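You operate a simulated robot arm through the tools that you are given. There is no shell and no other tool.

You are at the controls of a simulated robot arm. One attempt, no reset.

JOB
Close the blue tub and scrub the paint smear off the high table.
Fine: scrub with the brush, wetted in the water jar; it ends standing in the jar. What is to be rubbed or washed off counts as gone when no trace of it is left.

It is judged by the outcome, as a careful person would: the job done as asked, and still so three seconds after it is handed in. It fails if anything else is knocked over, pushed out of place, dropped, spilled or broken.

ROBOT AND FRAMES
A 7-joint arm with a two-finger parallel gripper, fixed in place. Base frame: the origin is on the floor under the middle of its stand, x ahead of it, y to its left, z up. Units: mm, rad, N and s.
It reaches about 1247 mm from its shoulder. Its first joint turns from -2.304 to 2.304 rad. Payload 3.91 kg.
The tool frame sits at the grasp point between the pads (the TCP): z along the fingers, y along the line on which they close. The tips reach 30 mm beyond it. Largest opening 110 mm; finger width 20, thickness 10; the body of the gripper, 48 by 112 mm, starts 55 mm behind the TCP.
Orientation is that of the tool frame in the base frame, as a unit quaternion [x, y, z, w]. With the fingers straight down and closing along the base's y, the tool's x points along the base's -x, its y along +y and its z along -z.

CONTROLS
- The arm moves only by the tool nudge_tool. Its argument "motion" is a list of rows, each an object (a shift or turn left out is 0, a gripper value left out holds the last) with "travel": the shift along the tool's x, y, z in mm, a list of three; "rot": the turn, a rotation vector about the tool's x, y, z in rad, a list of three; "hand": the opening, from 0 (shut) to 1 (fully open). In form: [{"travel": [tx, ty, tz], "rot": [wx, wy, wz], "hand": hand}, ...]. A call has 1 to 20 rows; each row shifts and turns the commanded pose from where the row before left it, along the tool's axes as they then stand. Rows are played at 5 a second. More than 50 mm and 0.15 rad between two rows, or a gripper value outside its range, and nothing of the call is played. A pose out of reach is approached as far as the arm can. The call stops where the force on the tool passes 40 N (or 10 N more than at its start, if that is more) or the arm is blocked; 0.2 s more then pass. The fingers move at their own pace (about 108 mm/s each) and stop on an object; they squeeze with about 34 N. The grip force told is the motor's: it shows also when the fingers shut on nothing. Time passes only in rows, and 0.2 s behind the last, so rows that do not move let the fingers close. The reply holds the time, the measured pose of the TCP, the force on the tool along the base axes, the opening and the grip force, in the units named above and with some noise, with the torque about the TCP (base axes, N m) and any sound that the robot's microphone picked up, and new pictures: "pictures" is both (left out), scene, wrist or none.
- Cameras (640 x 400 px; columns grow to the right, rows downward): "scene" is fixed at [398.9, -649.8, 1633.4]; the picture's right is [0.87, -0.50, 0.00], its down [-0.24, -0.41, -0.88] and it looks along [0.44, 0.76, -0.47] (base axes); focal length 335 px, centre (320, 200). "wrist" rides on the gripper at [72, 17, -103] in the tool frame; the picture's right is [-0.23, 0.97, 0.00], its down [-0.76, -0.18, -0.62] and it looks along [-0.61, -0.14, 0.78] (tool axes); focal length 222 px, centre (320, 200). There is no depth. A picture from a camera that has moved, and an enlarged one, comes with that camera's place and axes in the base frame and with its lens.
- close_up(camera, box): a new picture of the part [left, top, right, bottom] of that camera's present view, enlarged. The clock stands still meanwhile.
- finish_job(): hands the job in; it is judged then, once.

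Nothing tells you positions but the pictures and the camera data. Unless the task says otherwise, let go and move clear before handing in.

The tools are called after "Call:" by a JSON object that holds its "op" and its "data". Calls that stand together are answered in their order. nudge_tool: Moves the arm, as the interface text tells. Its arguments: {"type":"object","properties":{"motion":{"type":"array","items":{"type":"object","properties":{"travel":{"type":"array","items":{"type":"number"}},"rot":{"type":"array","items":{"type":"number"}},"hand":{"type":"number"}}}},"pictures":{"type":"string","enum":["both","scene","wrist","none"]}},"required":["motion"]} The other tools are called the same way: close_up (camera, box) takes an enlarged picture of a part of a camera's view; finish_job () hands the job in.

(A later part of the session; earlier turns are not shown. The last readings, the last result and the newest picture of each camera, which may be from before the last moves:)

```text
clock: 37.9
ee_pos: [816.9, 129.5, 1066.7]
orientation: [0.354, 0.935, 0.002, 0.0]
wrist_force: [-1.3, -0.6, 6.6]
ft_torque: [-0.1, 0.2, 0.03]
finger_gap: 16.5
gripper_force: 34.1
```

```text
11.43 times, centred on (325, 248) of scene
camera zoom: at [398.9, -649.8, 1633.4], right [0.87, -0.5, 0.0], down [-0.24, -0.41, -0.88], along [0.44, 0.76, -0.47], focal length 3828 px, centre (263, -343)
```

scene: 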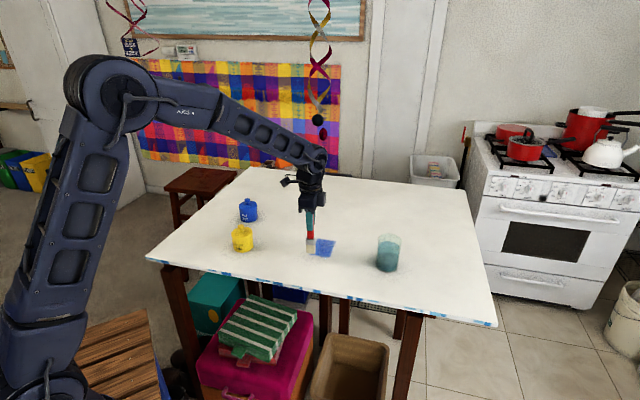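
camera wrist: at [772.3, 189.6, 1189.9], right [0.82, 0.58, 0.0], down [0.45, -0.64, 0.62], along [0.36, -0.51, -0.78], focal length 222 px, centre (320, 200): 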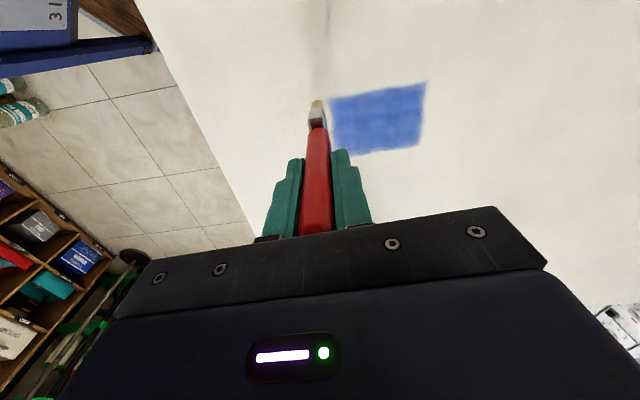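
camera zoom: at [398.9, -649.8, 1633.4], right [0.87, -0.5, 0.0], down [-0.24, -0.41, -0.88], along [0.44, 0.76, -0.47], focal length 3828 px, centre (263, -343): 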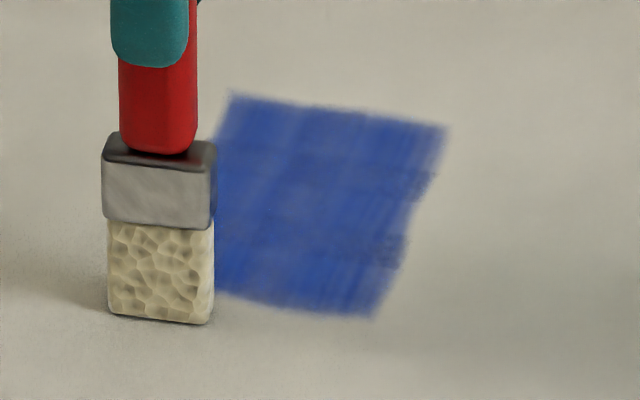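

In contact at 6.6 N. Now a first scrubbing stroke along tool y across the smear.

Call:
{"op": "nudge_tool", "data": {"motion": [{"travel": [0, 20, 0]}, {"travel": [0, 20, 0]}, {"travel": [0, 20, 0]}, {"travel": [0, 20, 0]}, {"travel": [0, 20, 0]}, {"travel": [0, 17, 0]}, {"travel": [0, 0, 0]}]}}

Call:
{"op": "close_up", "data": {"camera": "scene", "box": [290, 210, 370, 270]}}

Call:
{"op": "close_up", "data": {"camera": "wrist", "box": [200, 40, 440, 220]}}

```text
clock: 39.5
ee_pos: [892.8, 217.2, 1066.9]
orientation: [0.354, 0.935, 0.002, 0.001]
wrist_force: [0.2, 0.5, 0.3]
ft_torque: [0.01, 0.01, 0.04]
finger_gap: 16.3
gripper_force: 33.4
camera wrist: at [848.8, 278.5, 1171.8], right [0.82, 0.58, 0.0], down [0.45, -0.64, 0.62], along [0.36, -0.51, -0.78], focal length 222 px, centre (320, 200)
```

scene: 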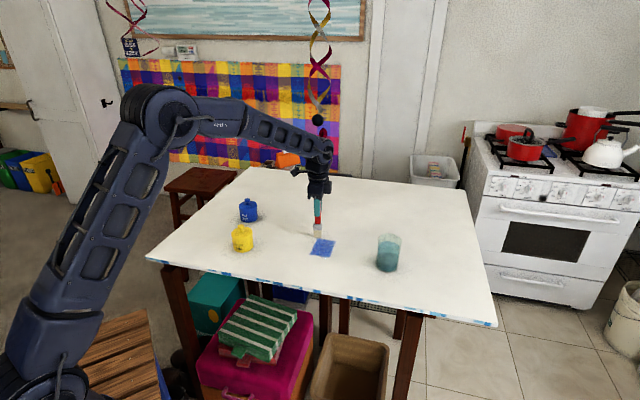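
wrist: 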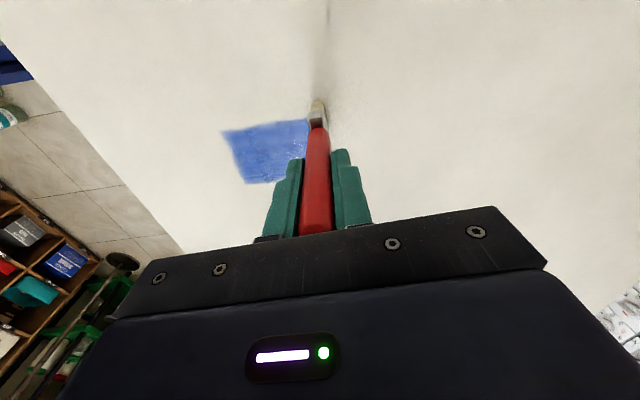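

```text
6.67 times, centred on (330, 240) of scene
camera zoom: at [398.9, -649.8, 1633.4], right [0.87, -0.5, 0.0], down [-0.24, -0.41, -0.88], along [0.44, 0.76, -0.47], focal length 2233 px, centre (253, -67)
```

zoom: 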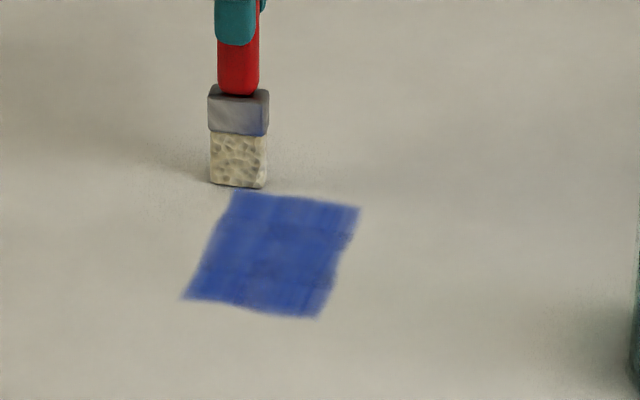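

```text
2.22 times, centred on (320, 130) of wrist
camera zoom: at [848.8, 278.5, 1171.8], right [0.82, 0.58, 0.0], down [0.45, -0.64, 0.62], along [0.36, -0.51, -0.78], focal length 494 px, centre (320, 356)
```

zoom: 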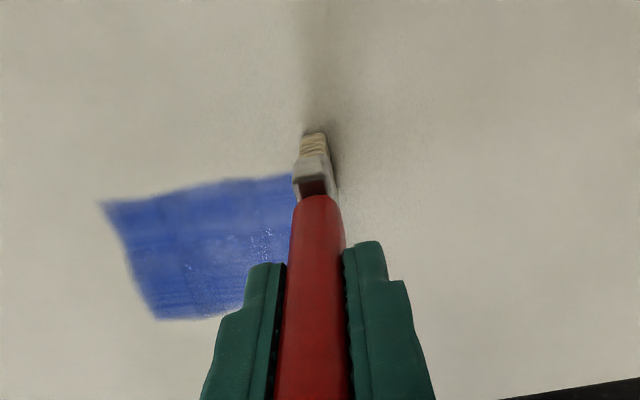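

The stroke lost contact partway (force back to 0) and the smear looks unchanged. I'll press until about 10 N and stroke back.

Call:
{"op": "nudge_tool", "data": {"motion": [{"travel": [0, 0, 1]}, {"travel": [0, 0, 1]}, {"travel": [0, 0, 0]}], "pictures": "none"}}

```text
clock: 40.3
ee_pos: [892.9, 218.8, 1067.8]
orientation: [0.355, 0.935, 0.002, 0.003]
wrist_force: [-5.2, -1.1, 20.7]
ft_torque: [-0.12, 0.64, 0.02]
finger_gap: 16.0
gripper_force: 34.3
```

That gives 20 N, a bit much. I'll ease by 0.8 mm and stroke back across.

Call:
{"op": "nudge_tool", "data": {"motion": [{"travel": [0, -10, -0.8]}, {"travel": [0, -20, 0]}, {"travel": [0, -20, 0]}, {"travel": [0, -10, 0]}]}}

Call:
{"op": "close_up", "data": {"camera": "scene", "box": [290, 210, 370, 270]}}

Call:
{"op": "close_up", "data": {"camera": "wrist", "box": [200, 40, 440, 220]}}

```text
clock: 41.3
ee_pos: [854.4, 172.9, 1064.5]
orientation: [0.354, 0.935, 0.002, 0.001]
wrist_force: [4.5, 5.3, 27.2]
ft_torque: [0.74, -0.5, -0.05]
finger_gap: 16.5
gripper_force: 34.4
camera wrist: at [810.3, 233.2, 1170.0], right [0.82, 0.58, 0.0], down [0.45, -0.64, 0.62], along [0.36, -0.51, -0.78], focal length 222 px, centre (320, 200)
```

scene: 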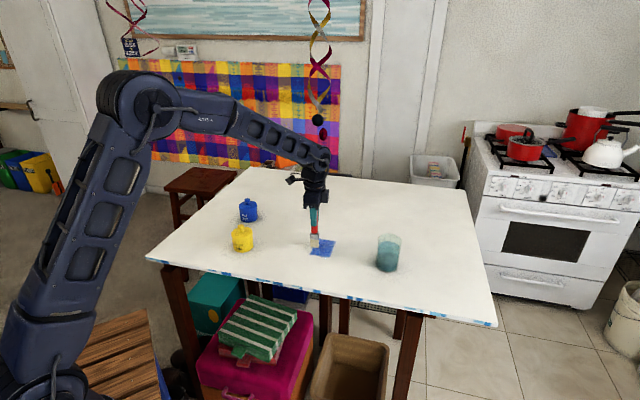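
wrist: 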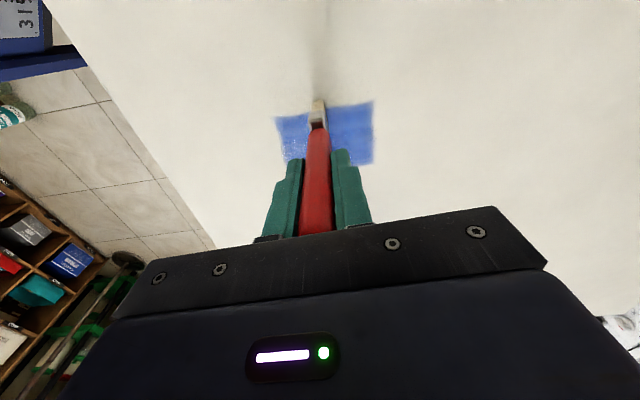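

```text
6.67 times, centred on (330, 240) of scene
camera zoom: at [398.9, -649.8, 1633.4], right [0.87, -0.5, 0.0], down [-0.24, -0.41, -0.88], along [0.44, 0.76, -0.47], focal length 2233 px, centre (253, -67)
```

zoom: 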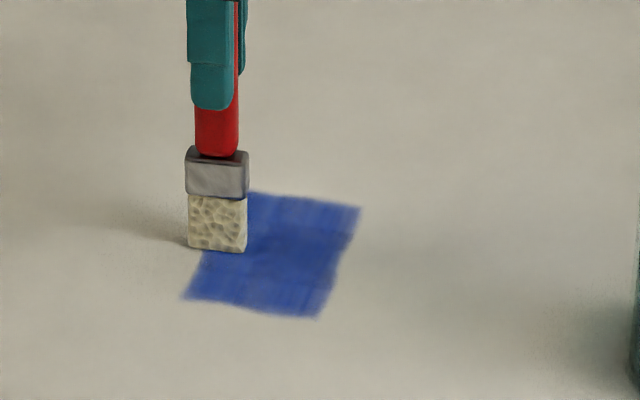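

```text
2.22 times, centred on (320, 130) of wrist
camera zoom: at [810.3, 233.2, 1170.0], right [0.82, 0.58, 0.0], down [0.45, -0.64, 0.62], along [0.36, -0.51, -0.78], focal length 494 px, centre (320, 356)
```

zoom: 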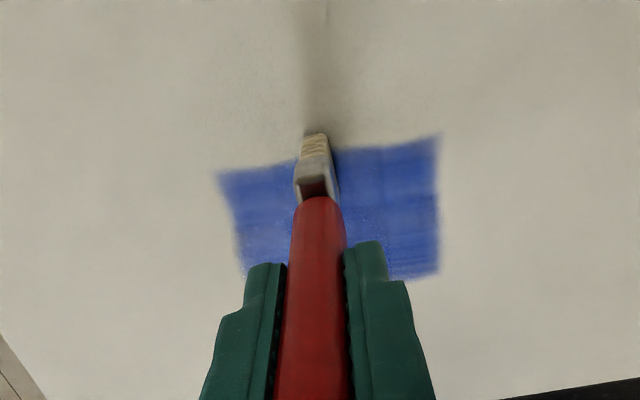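

27 N here, a little heavy. I'll ease slightly, complete this stroke and then go back and forth to see whether the paint fades.

Call:
{"op": "nudge_tool", "data": {"motion": [{"travel": [0, -20, -1]}, {"travel": [0, -20, 0]}, {"travel": [0, -15, 0]}]}}

Call:
{"op": "close_up", "data": {"camera": "scene", "box": [290, 210, 370, 270]}}

Call:
{"op": "close_up", "data": {"camera": "wrist", "box": [200, 40, 440, 220]}}

```text
clock: 42.1
ee_pos: [819.3, 130.6, 1065.8]
orientation: [0.355, 0.935, 0.001, 0.0]
wrist_force: [1.2, 2.4, 12.3]
ft_torque: [0.19, -0.12, -0.01]
finger_gap: 16.3
gripper_force: 33.9
camera wrist: at [774.4, 191.3, 1170.0], right [0.82, 0.58, 0.0], down [0.45, -0.64, 0.62], along [0.36, -0.51, -0.78], focal length 222 px, centre (320, 200)
```

scene: 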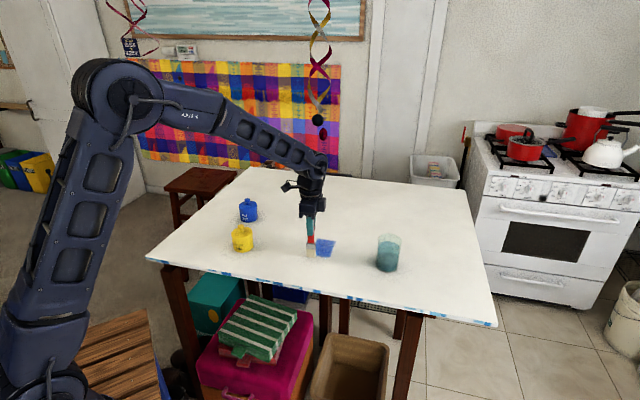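
wrist: 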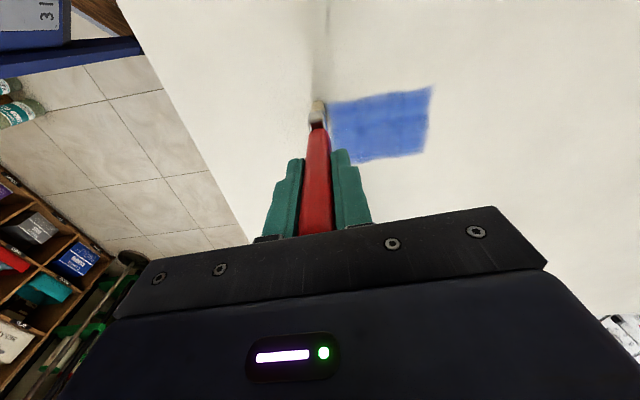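

```text
6.67 times, centred on (330, 240) of scene
camera zoom: at [398.9, -649.8, 1633.4], right [0.87, -0.5, 0.0], down [-0.24, -0.41, -0.88], along [0.44, 0.76, -0.47], focal length 2233 px, centre (253, -67)
```

zoom: 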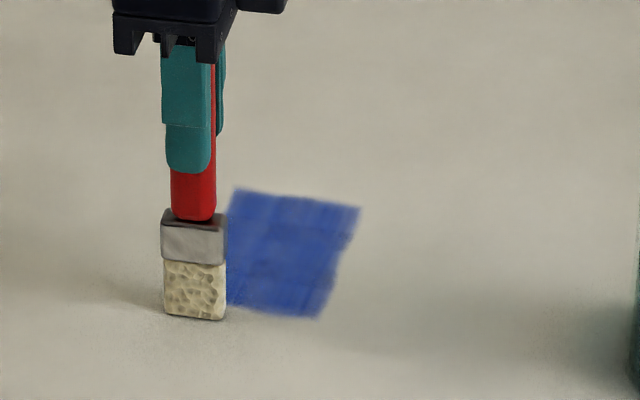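

```text
2.22 times, centred on (320, 130) of wrist
camera zoom: at [774.4, 191.3, 1170.0], right [0.82, 0.58, 0.0], down [0.45, -0.64, 0.62], along [0.36, -0.51, -0.78], focal length 494 px, centre (320, 356)
```

zoom: 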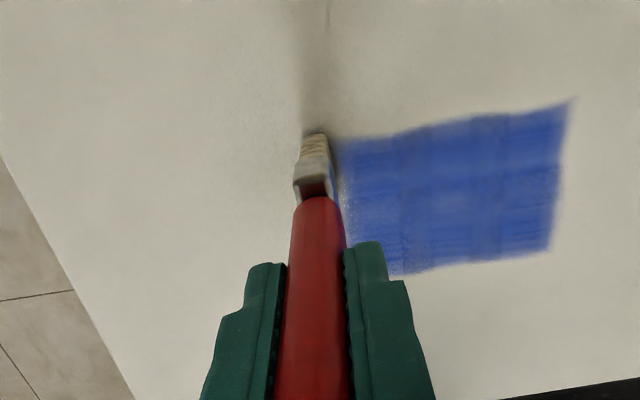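

No clear change yet. The tool is tilted very slightly, so I'll compensate in z and do two full back-and-forth passes on this strip at about 12 N.

Call:
{"op": "nudge_tool", "data": {"motion": [{"travel": [0, 23, 0.1]}, {"travel": [0, 23, 0.1]}, {"travel": [0, 23, 0.1]}, {"travel": [0, 23, 0.1]}, {"travel": [0, 20, 0.1]}, {"travel": [0, -23, -0.1]}, {"travel": [0, -23, -0.1]}, {"travel": [0, -23, -0.1]}, {"travel": [0, -23, -0.1]}, {"travel": [0, -20, -0.1]}, {"travel": [0, 23, 0.1]}, {"travel": [0, 23, 0.1]}, {"travel": [0, 23, 0.1]}, {"travel": [0, 23, 0.1]}, {"travel": [0, 20, 0.1]}]}}

Call:
{"op": "close_up", "data": {"camera": "scene", "box": [290, 210, 370, 270]}}

Call:
{"op": "close_up", "data": {"camera": "wrist", "box": [200, 40, 440, 220]}}

```text
clock: 45.3
ee_pos: [891.1, 216.6, 1066.0]
orientation: [0.354, 0.935, 0.002, 0.0]
wrist_force: [0.4, 0.0, -1.8]
ft_torque: [0.02, 0.0, 0.03]
finger_gap: 16.1
gripper_force: 34.4
camera wrist: at [848.1, 275.9, 1170.4], right [0.82, 0.58, 0.0], down [0.45, -0.64, 0.62], along [0.36, -0.51, -0.78], focal length 222 px, centre (320, 200)
```

scene: 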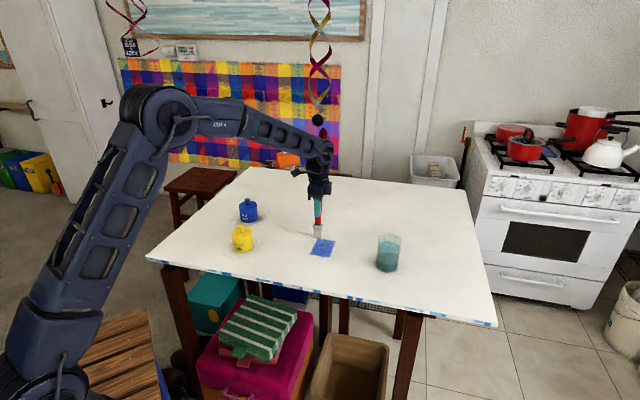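
wrist: 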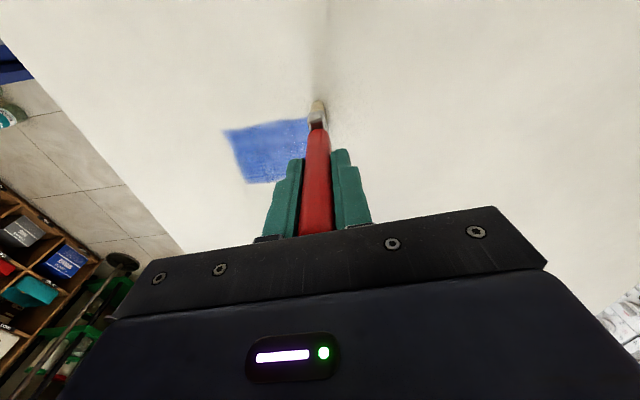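

```text
6.67 times, centred on (330, 240) of scene
camera zoom: at [398.9, -649.8, 1633.4], right [0.87, -0.5, 0.0], down [-0.24, -0.41, -0.88], along [0.44, 0.76, -0.47], focal length 2233 px, centre (253, -67)
```

zoom: 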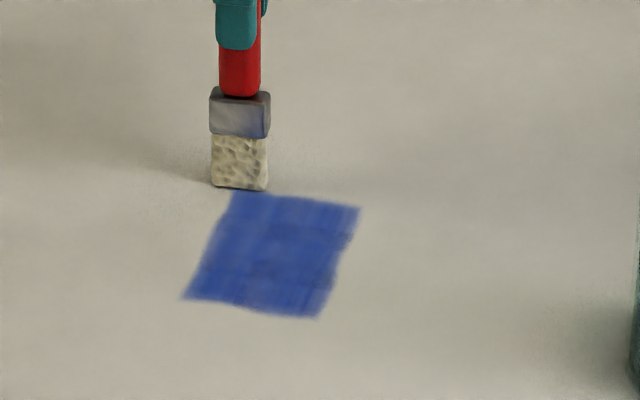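

```text
2.22 times, centred on (320, 130) of wrist
camera zoom: at [848.1, 275.9, 1170.4], right [0.82, 0.58, 0.0], down [0.45, -0.64, 0.62], along [0.36, -0.51, -0.78], focal length 494 px, centre (320, 356)
```

zoom: 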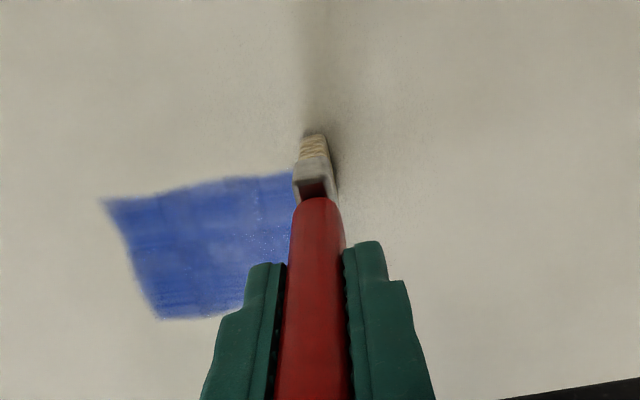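

No visible fading, and contact was again lost at the far end. I'll lift slightly, move to the middle of the smear, and scrub there with force I can monitor.

Call:
{"op": "nudge_tool", "data": {"motion": [{"travel": [0, 0, -8]}, {"travel": [-14.5, -28, 0]}, {"travel": [-14.5, -28, 0]}, {"travel": [0, 0, 5]}, {"travel": [0, 0, 0]}]}}

Call:
{"op": "close_up", "data": {"camera": "scene", "box": [290, 210, 370, 270]}}

Call:
{"op": "close_up", "data": {"camera": "wrist", "box": [200, 40, 440, 220]}}

```text
clock: 46.5
ee_pos: [876.8, 155.5, 1068.2]
orientation: [0.355, 0.935, 0.002, 0.0]
wrist_force: [-0.2, 0.4, -1.4]
ft_torque: [-0.01, 0.03, -0.03]
finger_gap: 16.4
gripper_force: 33.6
camera wrist: at [832.1, 216.1, 1172.5], right [0.82, 0.58, 0.0], down [0.45, -0.64, 0.62], along [0.36, -0.51, -0.78], focal length 222 px, centre (320, 200)
```

scene: 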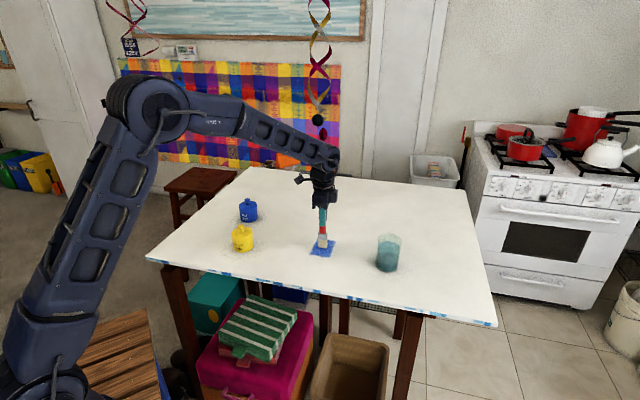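
wrist: 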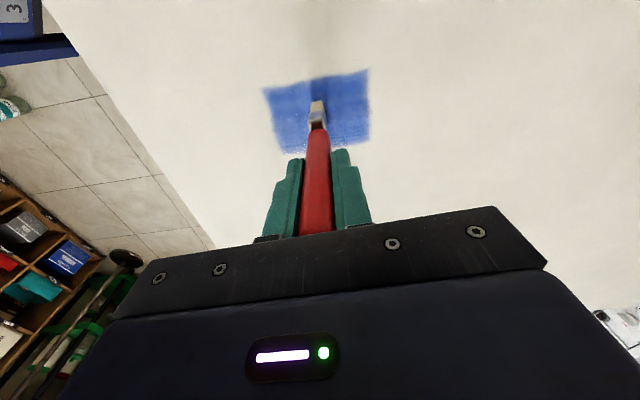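

```text
6.67 times, centred on (330, 240) of scene
camera zoom: at [398.9, -649.8, 1633.4], right [0.87, -0.5, 0.0], down [-0.24, -0.41, -0.88], along [0.44, 0.76, -0.47], focal length 2233 px, centre (253, -67)
```

zoom: 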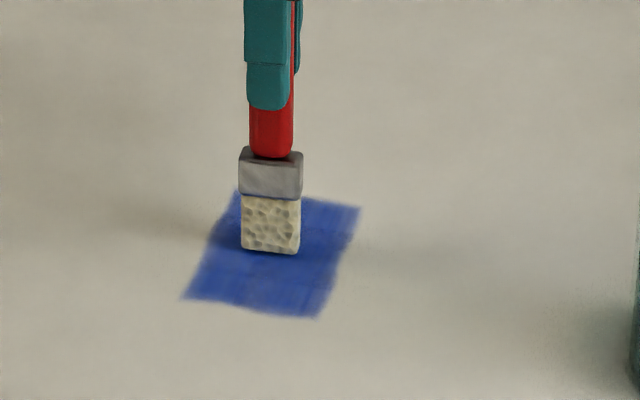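

```text
2.22 times, centred on (320, 130) of wrist
camera zoom: at [832.1, 216.1, 1172.5], right [0.82, 0.58, 0.0], down [0.45, -0.64, 0.62], along [0.36, -0.51, -0.78], focal length 494 px, centre (320, 356)
```

zoom: 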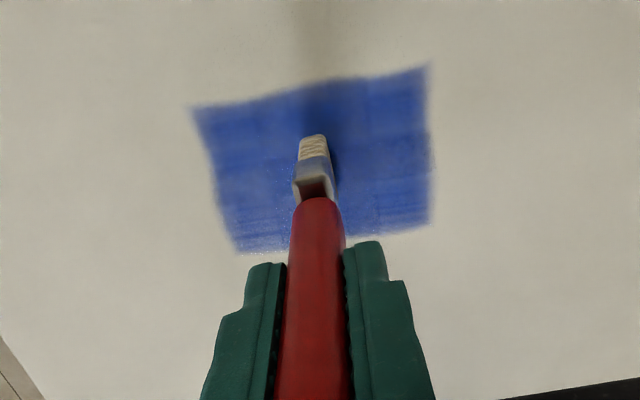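

The brush is centred over the smear. Lowering to contact.

Call:
{"op": "nudge_tool", "data": {"motion": [{"travel": [0, 0, 1]}, {"travel": [0, 0, 1]}, {"travel": [0, 0, 0]}], "pictures": "none"}}

```text
clock: 47.3
ee_pos: [877.2, 155.1, 1066.3]
orientation: [0.354, 0.935, 0.002, 0.0]
wrist_force: [-0.5, -0.3, -0.2]
ft_torque: [-0.02, -0.01, -0.05]
finger_gap: 16.4
gripper_force: 33.6
```

Call:
{"op": "nudge_tool", "data": {"motion": [{"travel": [0, 0, 1]}, {"travel": [0, 0, 0.5]}, {"travel": [0, 0, 0]}], "pictures": "none"}}

```text
clock: 48.1
ee_pos: [876.6, 155.1, 1064.8]
orientation: [0.355, 0.935, 0.001, 0.001]
wrist_force: [-2.1, -0.7, 5.5]
ft_torque: [-0.12, 0.14, 0.02]
finger_gap: 16.2
gripper_force: 34.3
```

5.5 N at z≈1065. I'll add a little more pressure and oscillate ±25 mm.

Call:
{"op": "nudge_tool", "data": {"motion": [{"travel": [0, 0, 0.6]}, {"travel": [0, 13, 0.05]}, {"travel": [0, 13, 0.05]}, {"travel": [0, -13, -0.05]}, {"travel": [0, -13, -0.05]}, {"travel": [0, -13, -0.05]}, {"travel": [0, -13, -0.05]}, {"travel": [0, 13, 0.05]}, {"travel": [0, 13, 0.05]}, {"travel": [0, 13, 0.05]}, {"travel": [0, 13, 0.05]}, {"travel": [0, -13, -0.05]}, {"travel": [0, -13, -0.05]}, {"travel": [0, -13, -0.05]}, {"travel": [0, -13, -0.05]}]}}

Call:
{"op": "close_up", "data": {"camera": "scene", "box": [290, 210, 370, 270]}}

Call:
{"op": "close_up", "data": {"camera": "wrist", "box": [200, 40, 440, 220]}}

```text
clock: 51.3
ee_pos: [860.2, 135.7, 1066.1]
orientation: [0.354, 0.935, 0.002, 0.001]
wrist_force: [0.0, -0.1, -0.2]
ft_torque: [-0.04, 0.03, 0.01]
finger_gap: 16.5
gripper_force: 34.1
camera wrist: at [816.5, 195.5, 1170.4], right [0.82, 0.58, 0.0], down [0.45, -0.64, 0.62], along [0.36, -0.51, -0.78], focal length 222 px, centre (320, 200)
```

scene: 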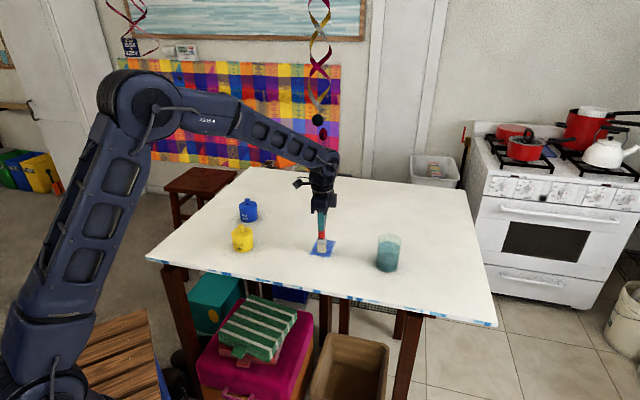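
wrist: 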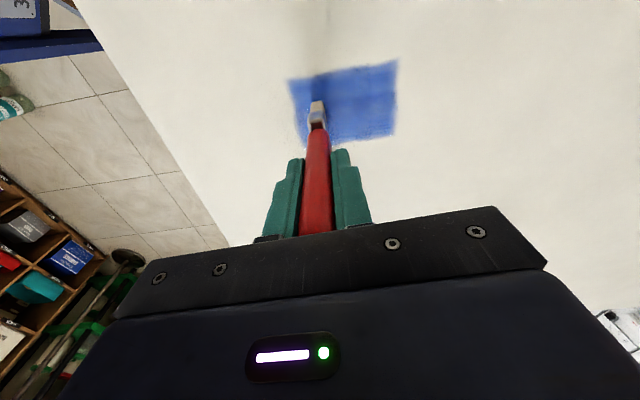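

```text
6.67 times, centred on (330, 240) of scene
camera zoom: at [398.9, -649.8, 1633.4], right [0.87, -0.5, 0.0], down [-0.24, -0.41, -0.88], along [0.44, 0.76, -0.47], focal length 2233 px, centre (253, -67)
```

zoom: 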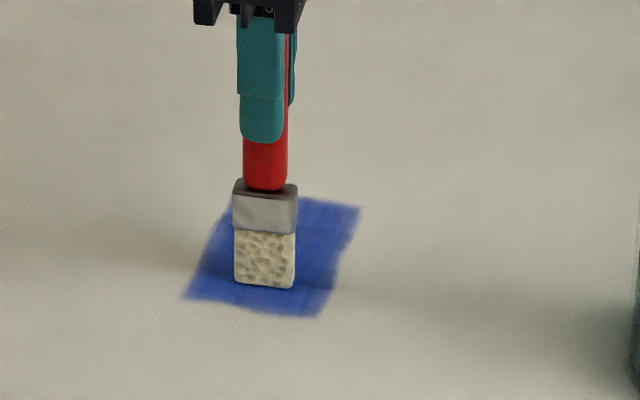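

```text
2.22 times, centred on (320, 130) of wrist
camera zoom: at [816.5, 195.5, 1170.4], right [0.82, 0.58, 0.0], down [0.45, -0.64, 0.62], along [0.36, -0.51, -0.78], focal length 494 px, centre (320, 356)
```

zoom: 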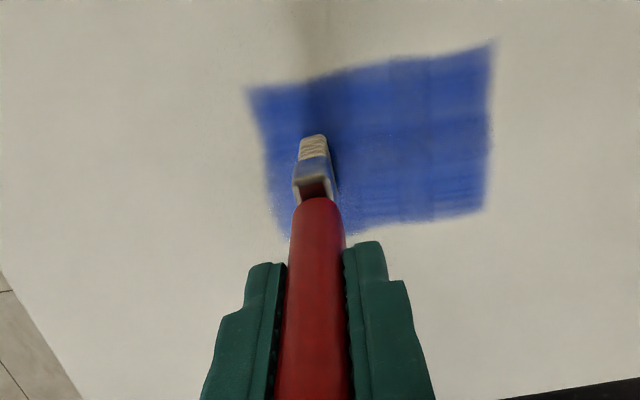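

Force fell to zero again because the arm wanders about 1 mm in height. I'll re-establish contact and use shorter strokes with force checks.

Call:
{"op": "nudge_tool", "data": {"motion": [{"travel": [0, 0, 1]}, {"travel": [0, 0, 0.5]}, {"travel": [0, 0, 0]}], "pictures": "none"}}

```text
clock: 52.1
ee_pos: [859.5, 134.8, 1065.7]
orientation: [0.354, 0.935, 0.002, 0.001]
wrist_force: [-2.7, 0.2, 9.9]
ft_torque: [0.04, 0.37, -0.01]
finger_gap: 16.2
gripper_force: 33.8
```

Call:
{"op": "nudge_tool", "data": {"motion": [{"travel": [0, 12, 0.05]}, {"travel": [0, 12, 0.05]}, {"travel": [0, 12, 0.05]}, {"travel": [0, 12, 0.05]}], "pictures": "wrist"}}

Call:
{"op": "close_up", "data": {"camera": "wrist", "box": [200, 40, 440, 220]}}

```text
clock: 53.1
ee_pos: [891.2, 170.3, 1065.1]
orientation: [0.355, 0.935, 0.001, 0.0]
wrist_force: [-4.6, -5.4, 19.8]
ft_torque: [-0.68, 0.51, 0.01]
finger_gap: 16.5
gripper_force: 34.4
camera wrist: at [848.1, 229.9, 1169.7], right [0.82, 0.58, 0.0], down [0.45, -0.64, 0.62], along [0.36, -0.51, -0.78], focal length 222 px, centre (320, 200)
```

wrist: 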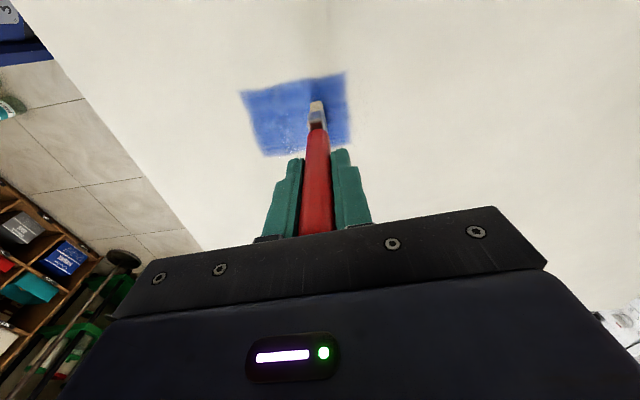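

```text
2.22 times, centred on (320, 130) of wrist
camera zoom: at [848.1, 229.9, 1169.7], right [0.82, 0.58, 0.0], down [0.45, -0.64, 0.62], along [0.36, -0.51, -0.78], focal length 494 px, centre (320, 356)
```

zoom: 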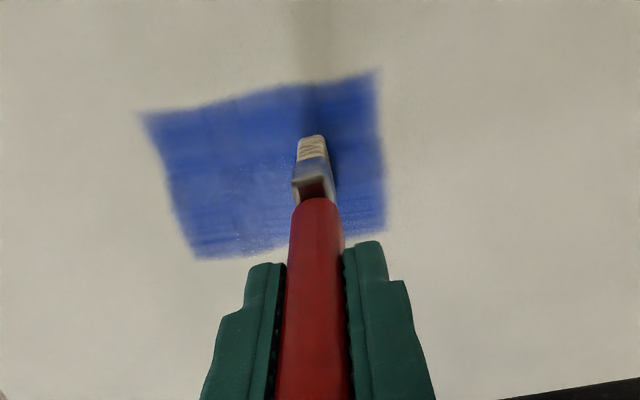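

Steady 10–20 N over that stroke. I'll stroke back and forth a few more times here, then lift and compare colours from the fixed camera.

Call:
{"op": "nudge_tool", "data": {"motion": [{"travel": [0, -12, -0.6]}, {"travel": [0, -12, -0.05]}, {"travel": [0, -12, -0.05]}, {"travel": [0, -12, -0.05]}], "pictures": "none"}}

Call:
{"op": "nudge_tool", "data": {"motion": [{"travel": [0, 0, -15]}, {"travel": [30, 0, -30]}, {"travel": [40, 0, -30]}, {"travel": [40, 0, 0]}], "pictures": "scene"}}

Call:
{"op": "close_up", "data": {"camera": "scene", "box": [300, 230, 350, 265]}}

```text
clock: 54.1
ee_pos: [860.2, 134.5, 1064.8]
orientation: [0.355, 0.935, 0.002, 0.002]
wrist_force: [2.4, 2.1, 11.8]
ft_torque: [0.22, -0.17, -0.01]
finger_gap: 16.3
gripper_force: 34.2
```

```text
clock: 55.1
ee_pos: [778.2, 210.3, 1141.2]
orientation: [0.354, 0.935, 0.002, 0.0]
wrist_force: [-0.9, 0.1, -0.9]
ft_torque: [0.02, 0.03, -0.01]
finger_gap: 16.4
gripper_force: 33.5
```

scene: 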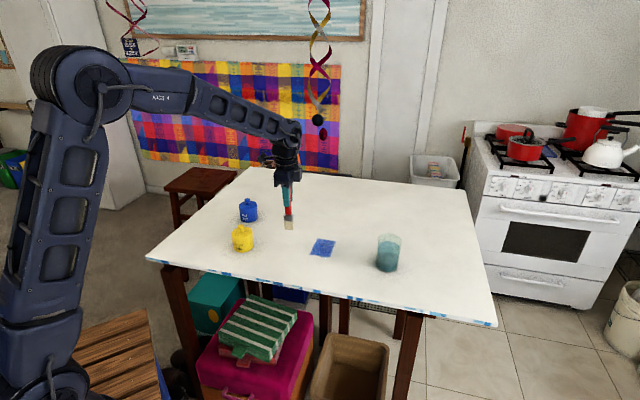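

```text
11.43 times, centred on (325, 248) of scene
camera zoom: at [398.9, -649.8, 1633.4], right [0.87, -0.5, 0.0], down [-0.24, -0.41, -0.88], along [0.44, 0.76, -0.47], focal length 3828 px, centre (263, -343)
```

zoom: 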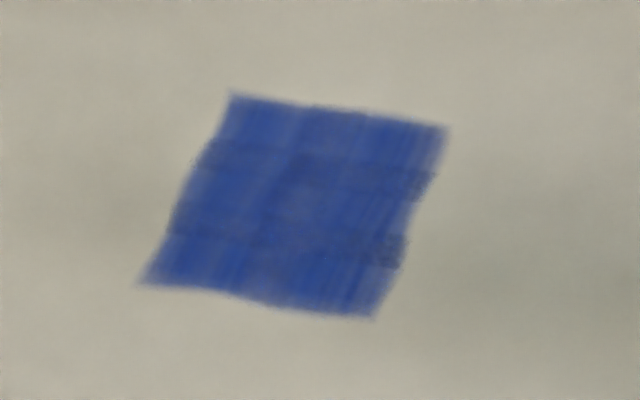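

The paint has not faded at all, even after firm strokes, so I suspect the brush needs more water. I'll take it back to the jar and dip it again.

Call:
{"op": "nudge_tool", "data": {"motion": [{"travel": [0, 0, -40]}, {"travel": [0, 0, -40]}, {"travel": [-40.5, -3.7, 0]}, {"travel": [-40.5, -3.7, 0]}, {"travel": [-40.5, -3.7, 0]}, {"travel": [-40.5, -3.7, 0]}, {"travel": [-40.5, -3.7, 0]}, {"travel": [-40.5, -3.7, 0]}, {"travel": [-40.5, -3.7, 0]}, {"travel": [-40.5, -3.7, 0]}, {"travel": [0, 0, 0]}, {"travel": [0, 0, 0]}]}}

Call:
{"op": "close_up", "data": {"camera": "wrist", "box": [200, 40, 440, 220]}}

Call:
{"op": "close_up", "data": {"camera": "scene", "box": [356, 180, 420, 280]}}

```text
clock: 57.7
ee_pos: [1001.7, -31.0, 1218.2]
orientation: [0.354, 0.935, 0.002, 0.001]
wrist_force: [-0.6, -0.3, 0.1]
ft_torque: [-0.01, 0.0, 0.04]
finger_gap: 16.1
gripper_force: 34.5
camera wrist: at [957.2, 29.4, 1322.4], right [0.82, 0.58, 0.0], down [0.45, -0.64, 0.62], along [0.36, -0.51, -0.78], focal length 222 px, centre (320, 200)
```

scene: 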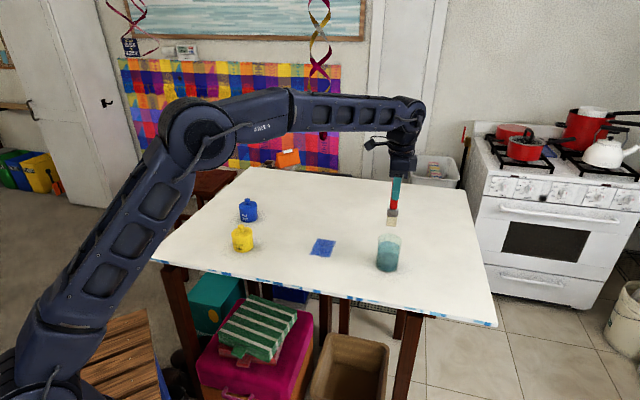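
wrist: 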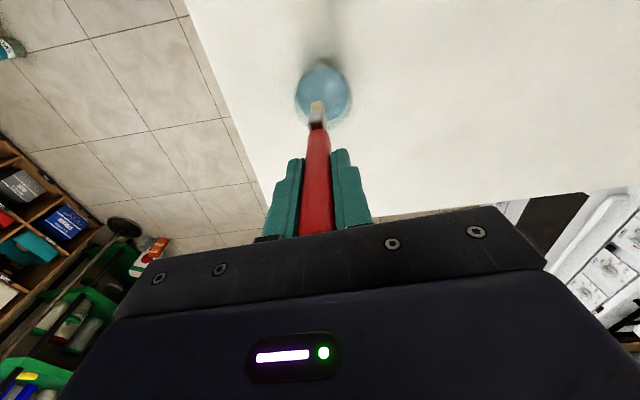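

```text
2.22 times, centred on (320, 130) of wrist
camera zoom: at [957.2, 29.4, 1322.4], right [0.82, 0.58, 0.0], down [0.45, -0.64, 0.62], along [0.36, -0.51, -0.78], focal length 494 px, centre (320, 356)
```

zoom: 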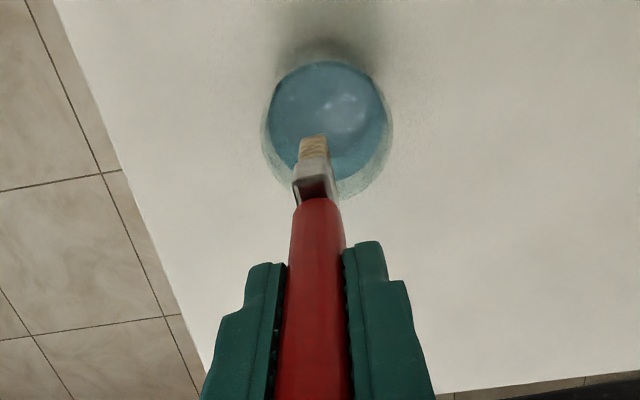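

```text
4.00 times, centred on (388, 230) of scene
camera zoom: at [398.9, -649.8, 1633.4], right [0.87, -0.5, 0.0], down [-0.24, -0.41, -0.88], along [0.44, 0.76, -0.47], focal length 1340 px, centre (48, 80)
```

zoom: 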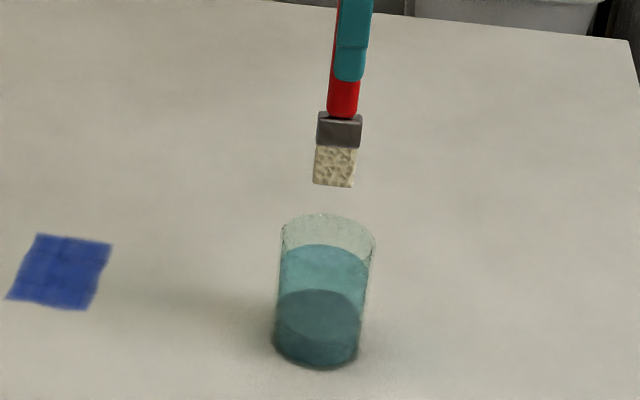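

The jar centre is about (1001, -26). I'll shift a few millimetres and lower the brush into the water.

Call:
{"op": "nudge_tool", "data": {"motion": [{"travel": [2.5, 4.5, 0]}, {"travel": [0, 0, 15]}, {"travel": [0, 0, 15]}, {"travel": [0, 0, 0]}]}}

Call:
{"op": "close_up", "data": {"camera": "wrist", "box": [200, 40, 440, 220]}}

Call:
{"op": "close_up", "data": {"camera": "scene", "box": [356, 180, 420, 280]}}

```text
clock: 58.7
ee_pos: [1000.6, -26.4, 1189.3]
orientation: [0.355, 0.935, 0.002, 0.001]
wrist_force: [-0.6, 0.8, -0.2]
ft_torque: [0.0, 0.0, -0.02]
finger_gap: 16.4
gripper_force: 34.2
camera wrist: at [957.0, 34.7, 1293.7], right [0.82, 0.58, 0.0], down [0.45, -0.64, 0.62], along [0.36, -0.51, -0.78], focal length 222 px, centre (320, 200)
```

scene: 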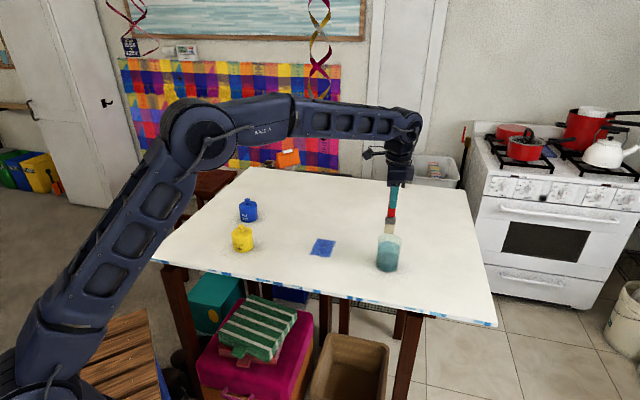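
wrist: 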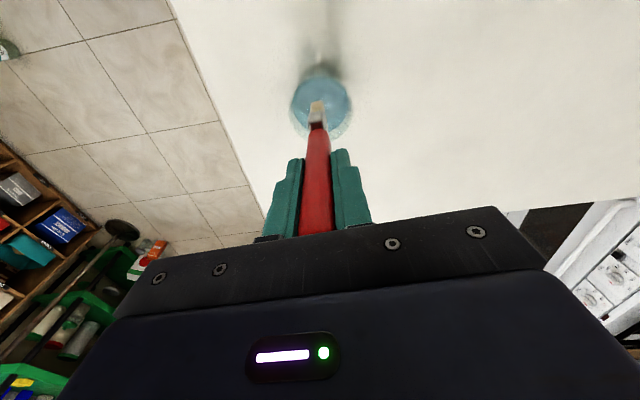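

```text
2.22 times, centred on (320, 130) of wrist
camera zoom: at [957.0, 34.7, 1293.7], right [0.82, 0.58, 0.0], down [0.45, -0.64, 0.62], along [0.36, -0.51, -0.78], focal length 494 px, centre (320, 356)
```

zoom: 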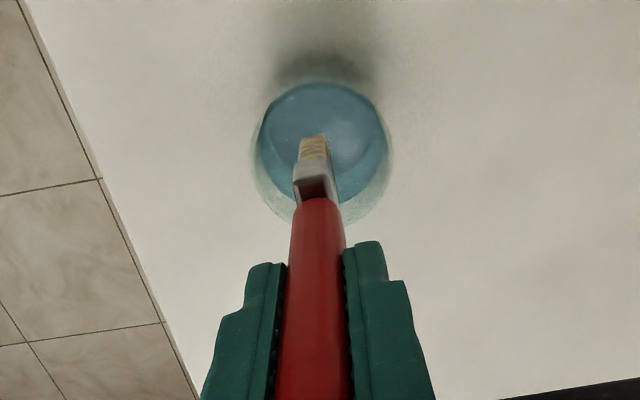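

```text
4.00 times, centred on (388, 230) of scene
camera zoom: at [398.9, -649.8, 1633.4], right [0.87, -0.5, 0.0], down [-0.24, -0.41, -0.88], along [0.44, 0.76, -0.47], focal length 1340 px, centre (48, 80)
```

zoom: 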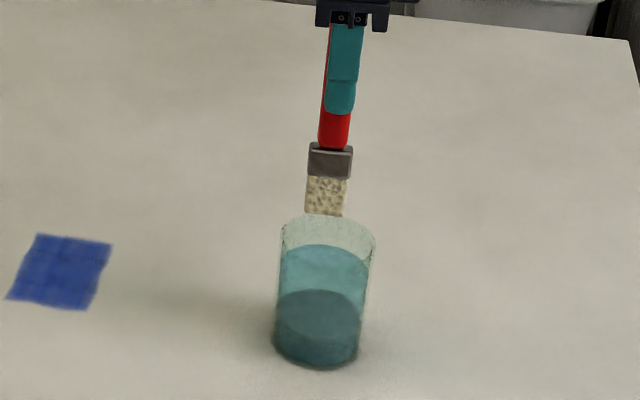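

Aligned with the jar opening. Lowering into the water and holding there a moment.

Call:
{"op": "nudge_tool", "data": {"motion": [{"travel": [-0.5, 1.5, 15]}, {"travel": [0, 0, 15]}, {"travel": [0, 0, 15]}, {"travel": [0, 0, 15]}, {"travel": [0, 0, 15]}, {"travel": [0, 0, 10]}, {"travel": [0, 0, 0]}, {"travel": [0, 0, 0]}, {"travel": [0, 0, 0]}, {"travel": [0, 0, 0]}, {"travel": [0, 0, 0]}]}}

Call:
{"op": "close_up", "data": {"camera": "wrist", "box": [200, 40, 440, 220]}}

Call:
{"op": "close_up", "data": {"camera": "scene", "box": [364, 220, 412, 280]}}

```text
clock: 61.1
ee_pos: [1002.1, -23.3, 1104.2]
orientation: [0.354, 0.935, 0.001, 0.001]
wrist_force: [0.3, 0.2, -0.7]
ft_torque: [-0.03, 0.01, -0.01]
finger_gap: 16.5
gripper_force: 33.7
camera wrist: at [958.4, 36.8, 1209.3], right [0.82, 0.58, 0.0], down [0.45, -0.64, 0.62], along [0.36, -0.51, -0.78], focal length 222 px, centre (320, 200)
```

scene: 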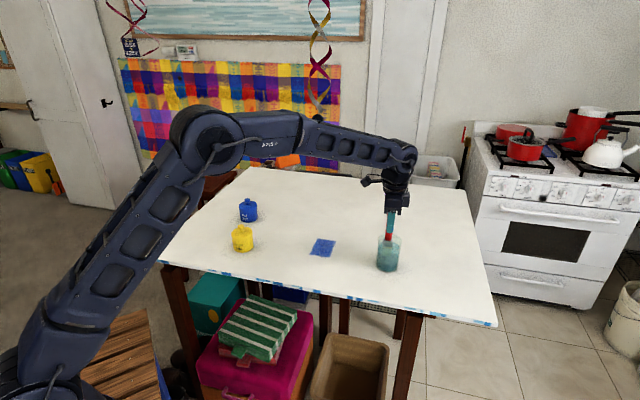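
wrist: 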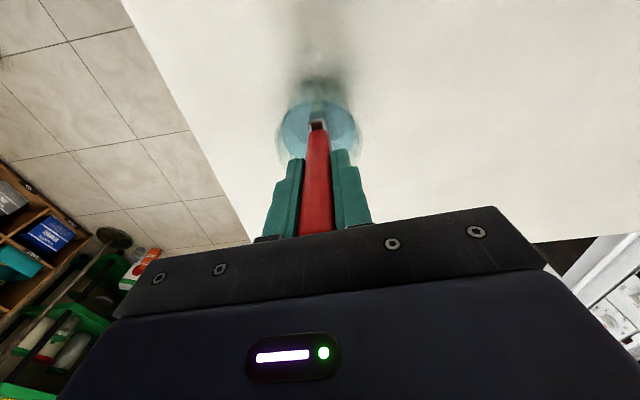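

```text
2.22 times, centred on (320, 130) of wrist
camera zoom: at [958.4, 36.8, 1209.3], right [0.82, 0.58, 0.0], down [0.45, -0.64, 0.62], along [0.36, -0.51, -0.78], focal length 494 px, centre (320, 356)
```

zoom: 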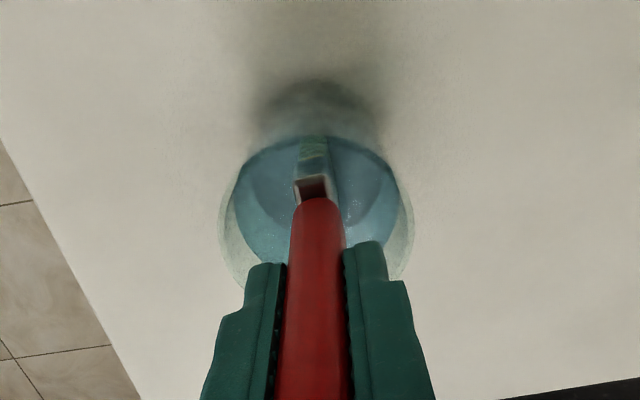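

```text
6.67 times, centred on (388, 250) of scene
camera zoom: at [398.9, -649.8, 1633.4], right [0.87, -0.5, 0.0], down [-0.24, -0.41, -0.88], along [0.44, 0.76, -0.47], focal length 2233 px, centre (-133, -133)
```

zoom: 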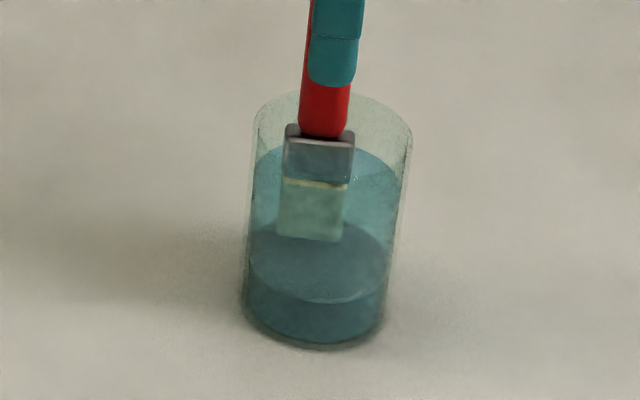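

The sponge is fully submerged. I'll lift out, go straight back to the smear and lower to just above the table.

Call:
{"op": "nudge_tool", "data": {"motion": [{"travel": [0, 0, 4]}, {"travel": [0, 0, 0]}, {"travel": [0, 0, -25]}, {"travel": [0, 0, -30]}, {"travel": [0, 0, -32]}, {"travel": [0, 0, -32]}, {"travel": [42.3, 1.2, 0]}, {"travel": [42.3, 1.2, 0]}, {"travel": [42.3, 1.2, 0]}, {"travel": [42.3, 1.2, 0]}, {"travel": [42.3, 1.2, 0]}, {"travel": [0, 0, 45]}, {"travel": [0, 0, 45]}, {"travel": [0, 0, 40]}, {"travel": [0, 0, 18]}, {"travel": [0, 0, 0]}]}}

Call:
{"op": "close_up", "data": {"camera": "scene", "box": [290, 210, 370, 270]}}

Call:
{"op": "close_up", "data": {"camera": "wrist", "box": [200, 40, 440, 220]}}

```text
clock: 64.5
ee_pos: [846.0, 121.7, 1070.3]
orientation: [0.354, 0.935, 0.002, 0.001]
wrist_force: [-1.1, 0.2, -0.3]
ft_torque: [0.01, 0.01, 0.04]
finger_gap: 16.3
gripper_force: 33.7
camera wrist: at [802.1, 182.1, 1175.0], right [0.82, 0.58, 0.0], down [0.45, -0.64, 0.62], along [0.36, -0.51, -0.78], focal length 222 px, centre (320, 200)
```

scene: 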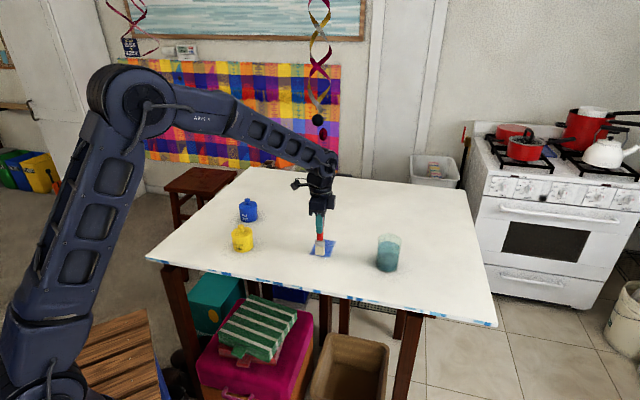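
wrist: 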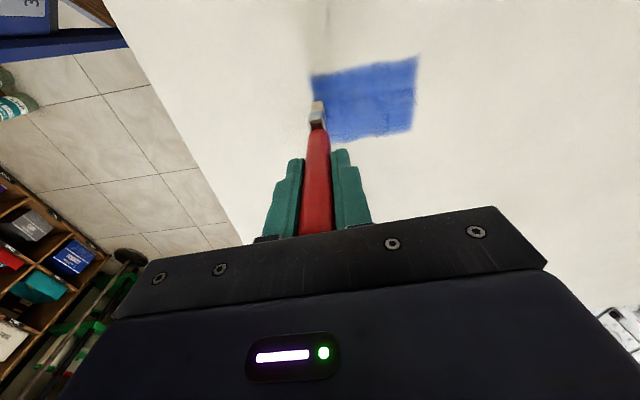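

```text
6.67 times, centred on (330, 240) of scene
camera zoom: at [398.9, -649.8, 1633.4], right [0.87, -0.5, 0.0], down [-0.24, -0.41, -0.88], along [0.44, 0.76, -0.47], focal length 2233 px, centre (253, -67)
```

zoom: 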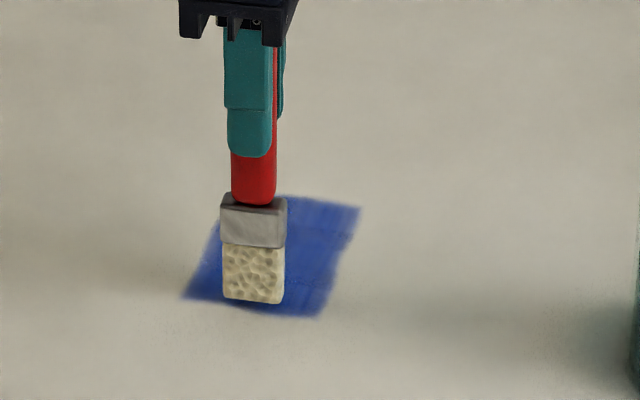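

```text
2.22 times, centred on (320, 130) of wrist
camera zoom: at [802.1, 182.1, 1175.0], right [0.82, 0.58, 0.0], down [0.45, -0.64, 0.62], along [0.36, -0.51, -0.78], focal length 494 px, centre (320, 356)
```

zoom: 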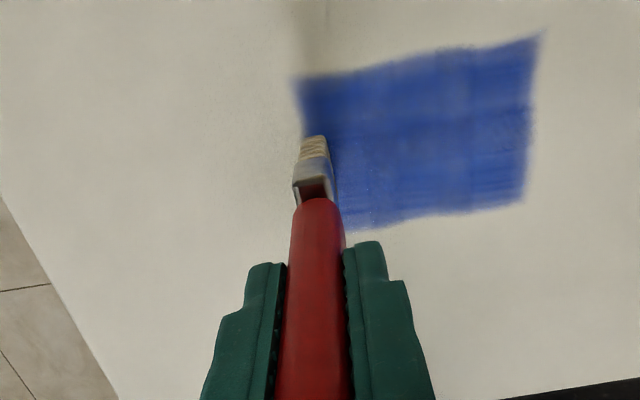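

Back over the smear, about 5 mm up. Lowering to contact.

Call:
{"op": "nudge_tool", "data": {"motion": [{"travel": [0, 0, 2.5]}, {"travel": [0, 0, 2]}, {"travel": [0, 0, 1]}], "pictures": "none"}}

```text
clock: 65.3
ee_pos: [848.2, 122.2, 1065.1]
orientation: [0.355, 0.935, 0.002, 0.0]
wrist_force: [-0.1, 0.4, -0.7]
ft_torque: [0.04, 0.03, 0.02]
finger_gap: 16.3
gripper_force: 34.0
```

Call:
{"op": "nudge_tool", "data": {"motion": [{"travel": [0, 0, 1]}, {"travel": [0, 0, 0.5]}], "pictures": "none"}}

```text
clock: 65.9
ee_pos: [848.5, 121.5, 1065.9]
orientation: [0.354, 0.935, 0.001, 0.0]
wrist_force: [-0.5, -1.5, 4.2]
ft_torque: [-0.19, 0.13, -0.05]
finger_gap: 16.4
gripper_force: 33.9
```

Contact at 4 N. Adding a bit more and stroking along tool y through the middle of the smear.

Call:
{"op": "nudge_tool", "data": {"motion": [{"travel": [0, 0, 0.8]}, {"travel": [0, 14, 0.05]}, {"travel": [0, 14, 0.05]}, {"travel": [0, 14, 0.05]}, {"travel": [0, 14, 0.05]}], "pictures": "none"}}

Call:
{"op": "close_up", "data": {"camera": "scene", "box": [290, 210, 370, 270]}}

Call:
{"op": "close_up", "data": {"camera": "wrist", "box": [200, 40, 440, 220]}}

```text
clock: 67.1
ee_pos: [886.0, 163.8, 1064.1]
orientation: [0.354, 0.935, 0.001, 0.0]
wrist_force: [-5.6, -8.3, 25.2]
ft_torque: [-0.94, 0.67, 0.02]
finger_gap: 16.8
gripper_force: 34.4
```

```text
6.67 times, centred on (330, 240) of scene
camera zoom: at [398.9, -649.8, 1633.4], right [0.87, -0.5, 0.0], down [-0.24, -0.41, -0.88], along [0.44, 0.76, -0.47], focal length 2233 px, centre (253, -67)
```

zoom: 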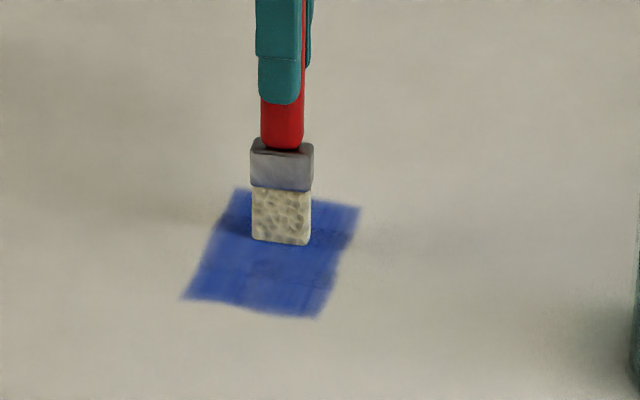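

```text
2.22 times, centred on (320, 130) of wrist
camera zoom: at [842.9, 223.8, 1168.2], right [0.82, 0.58, 0.0], down [0.45, -0.64, 0.62], along [0.36, -0.51, -0.78], focal length 494 px, centre (320, 356)
```

zoom: 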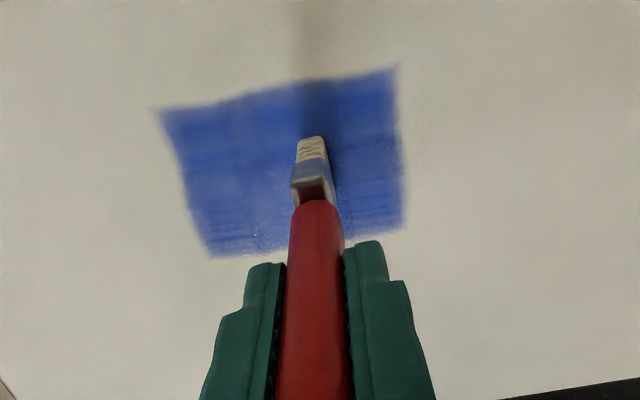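

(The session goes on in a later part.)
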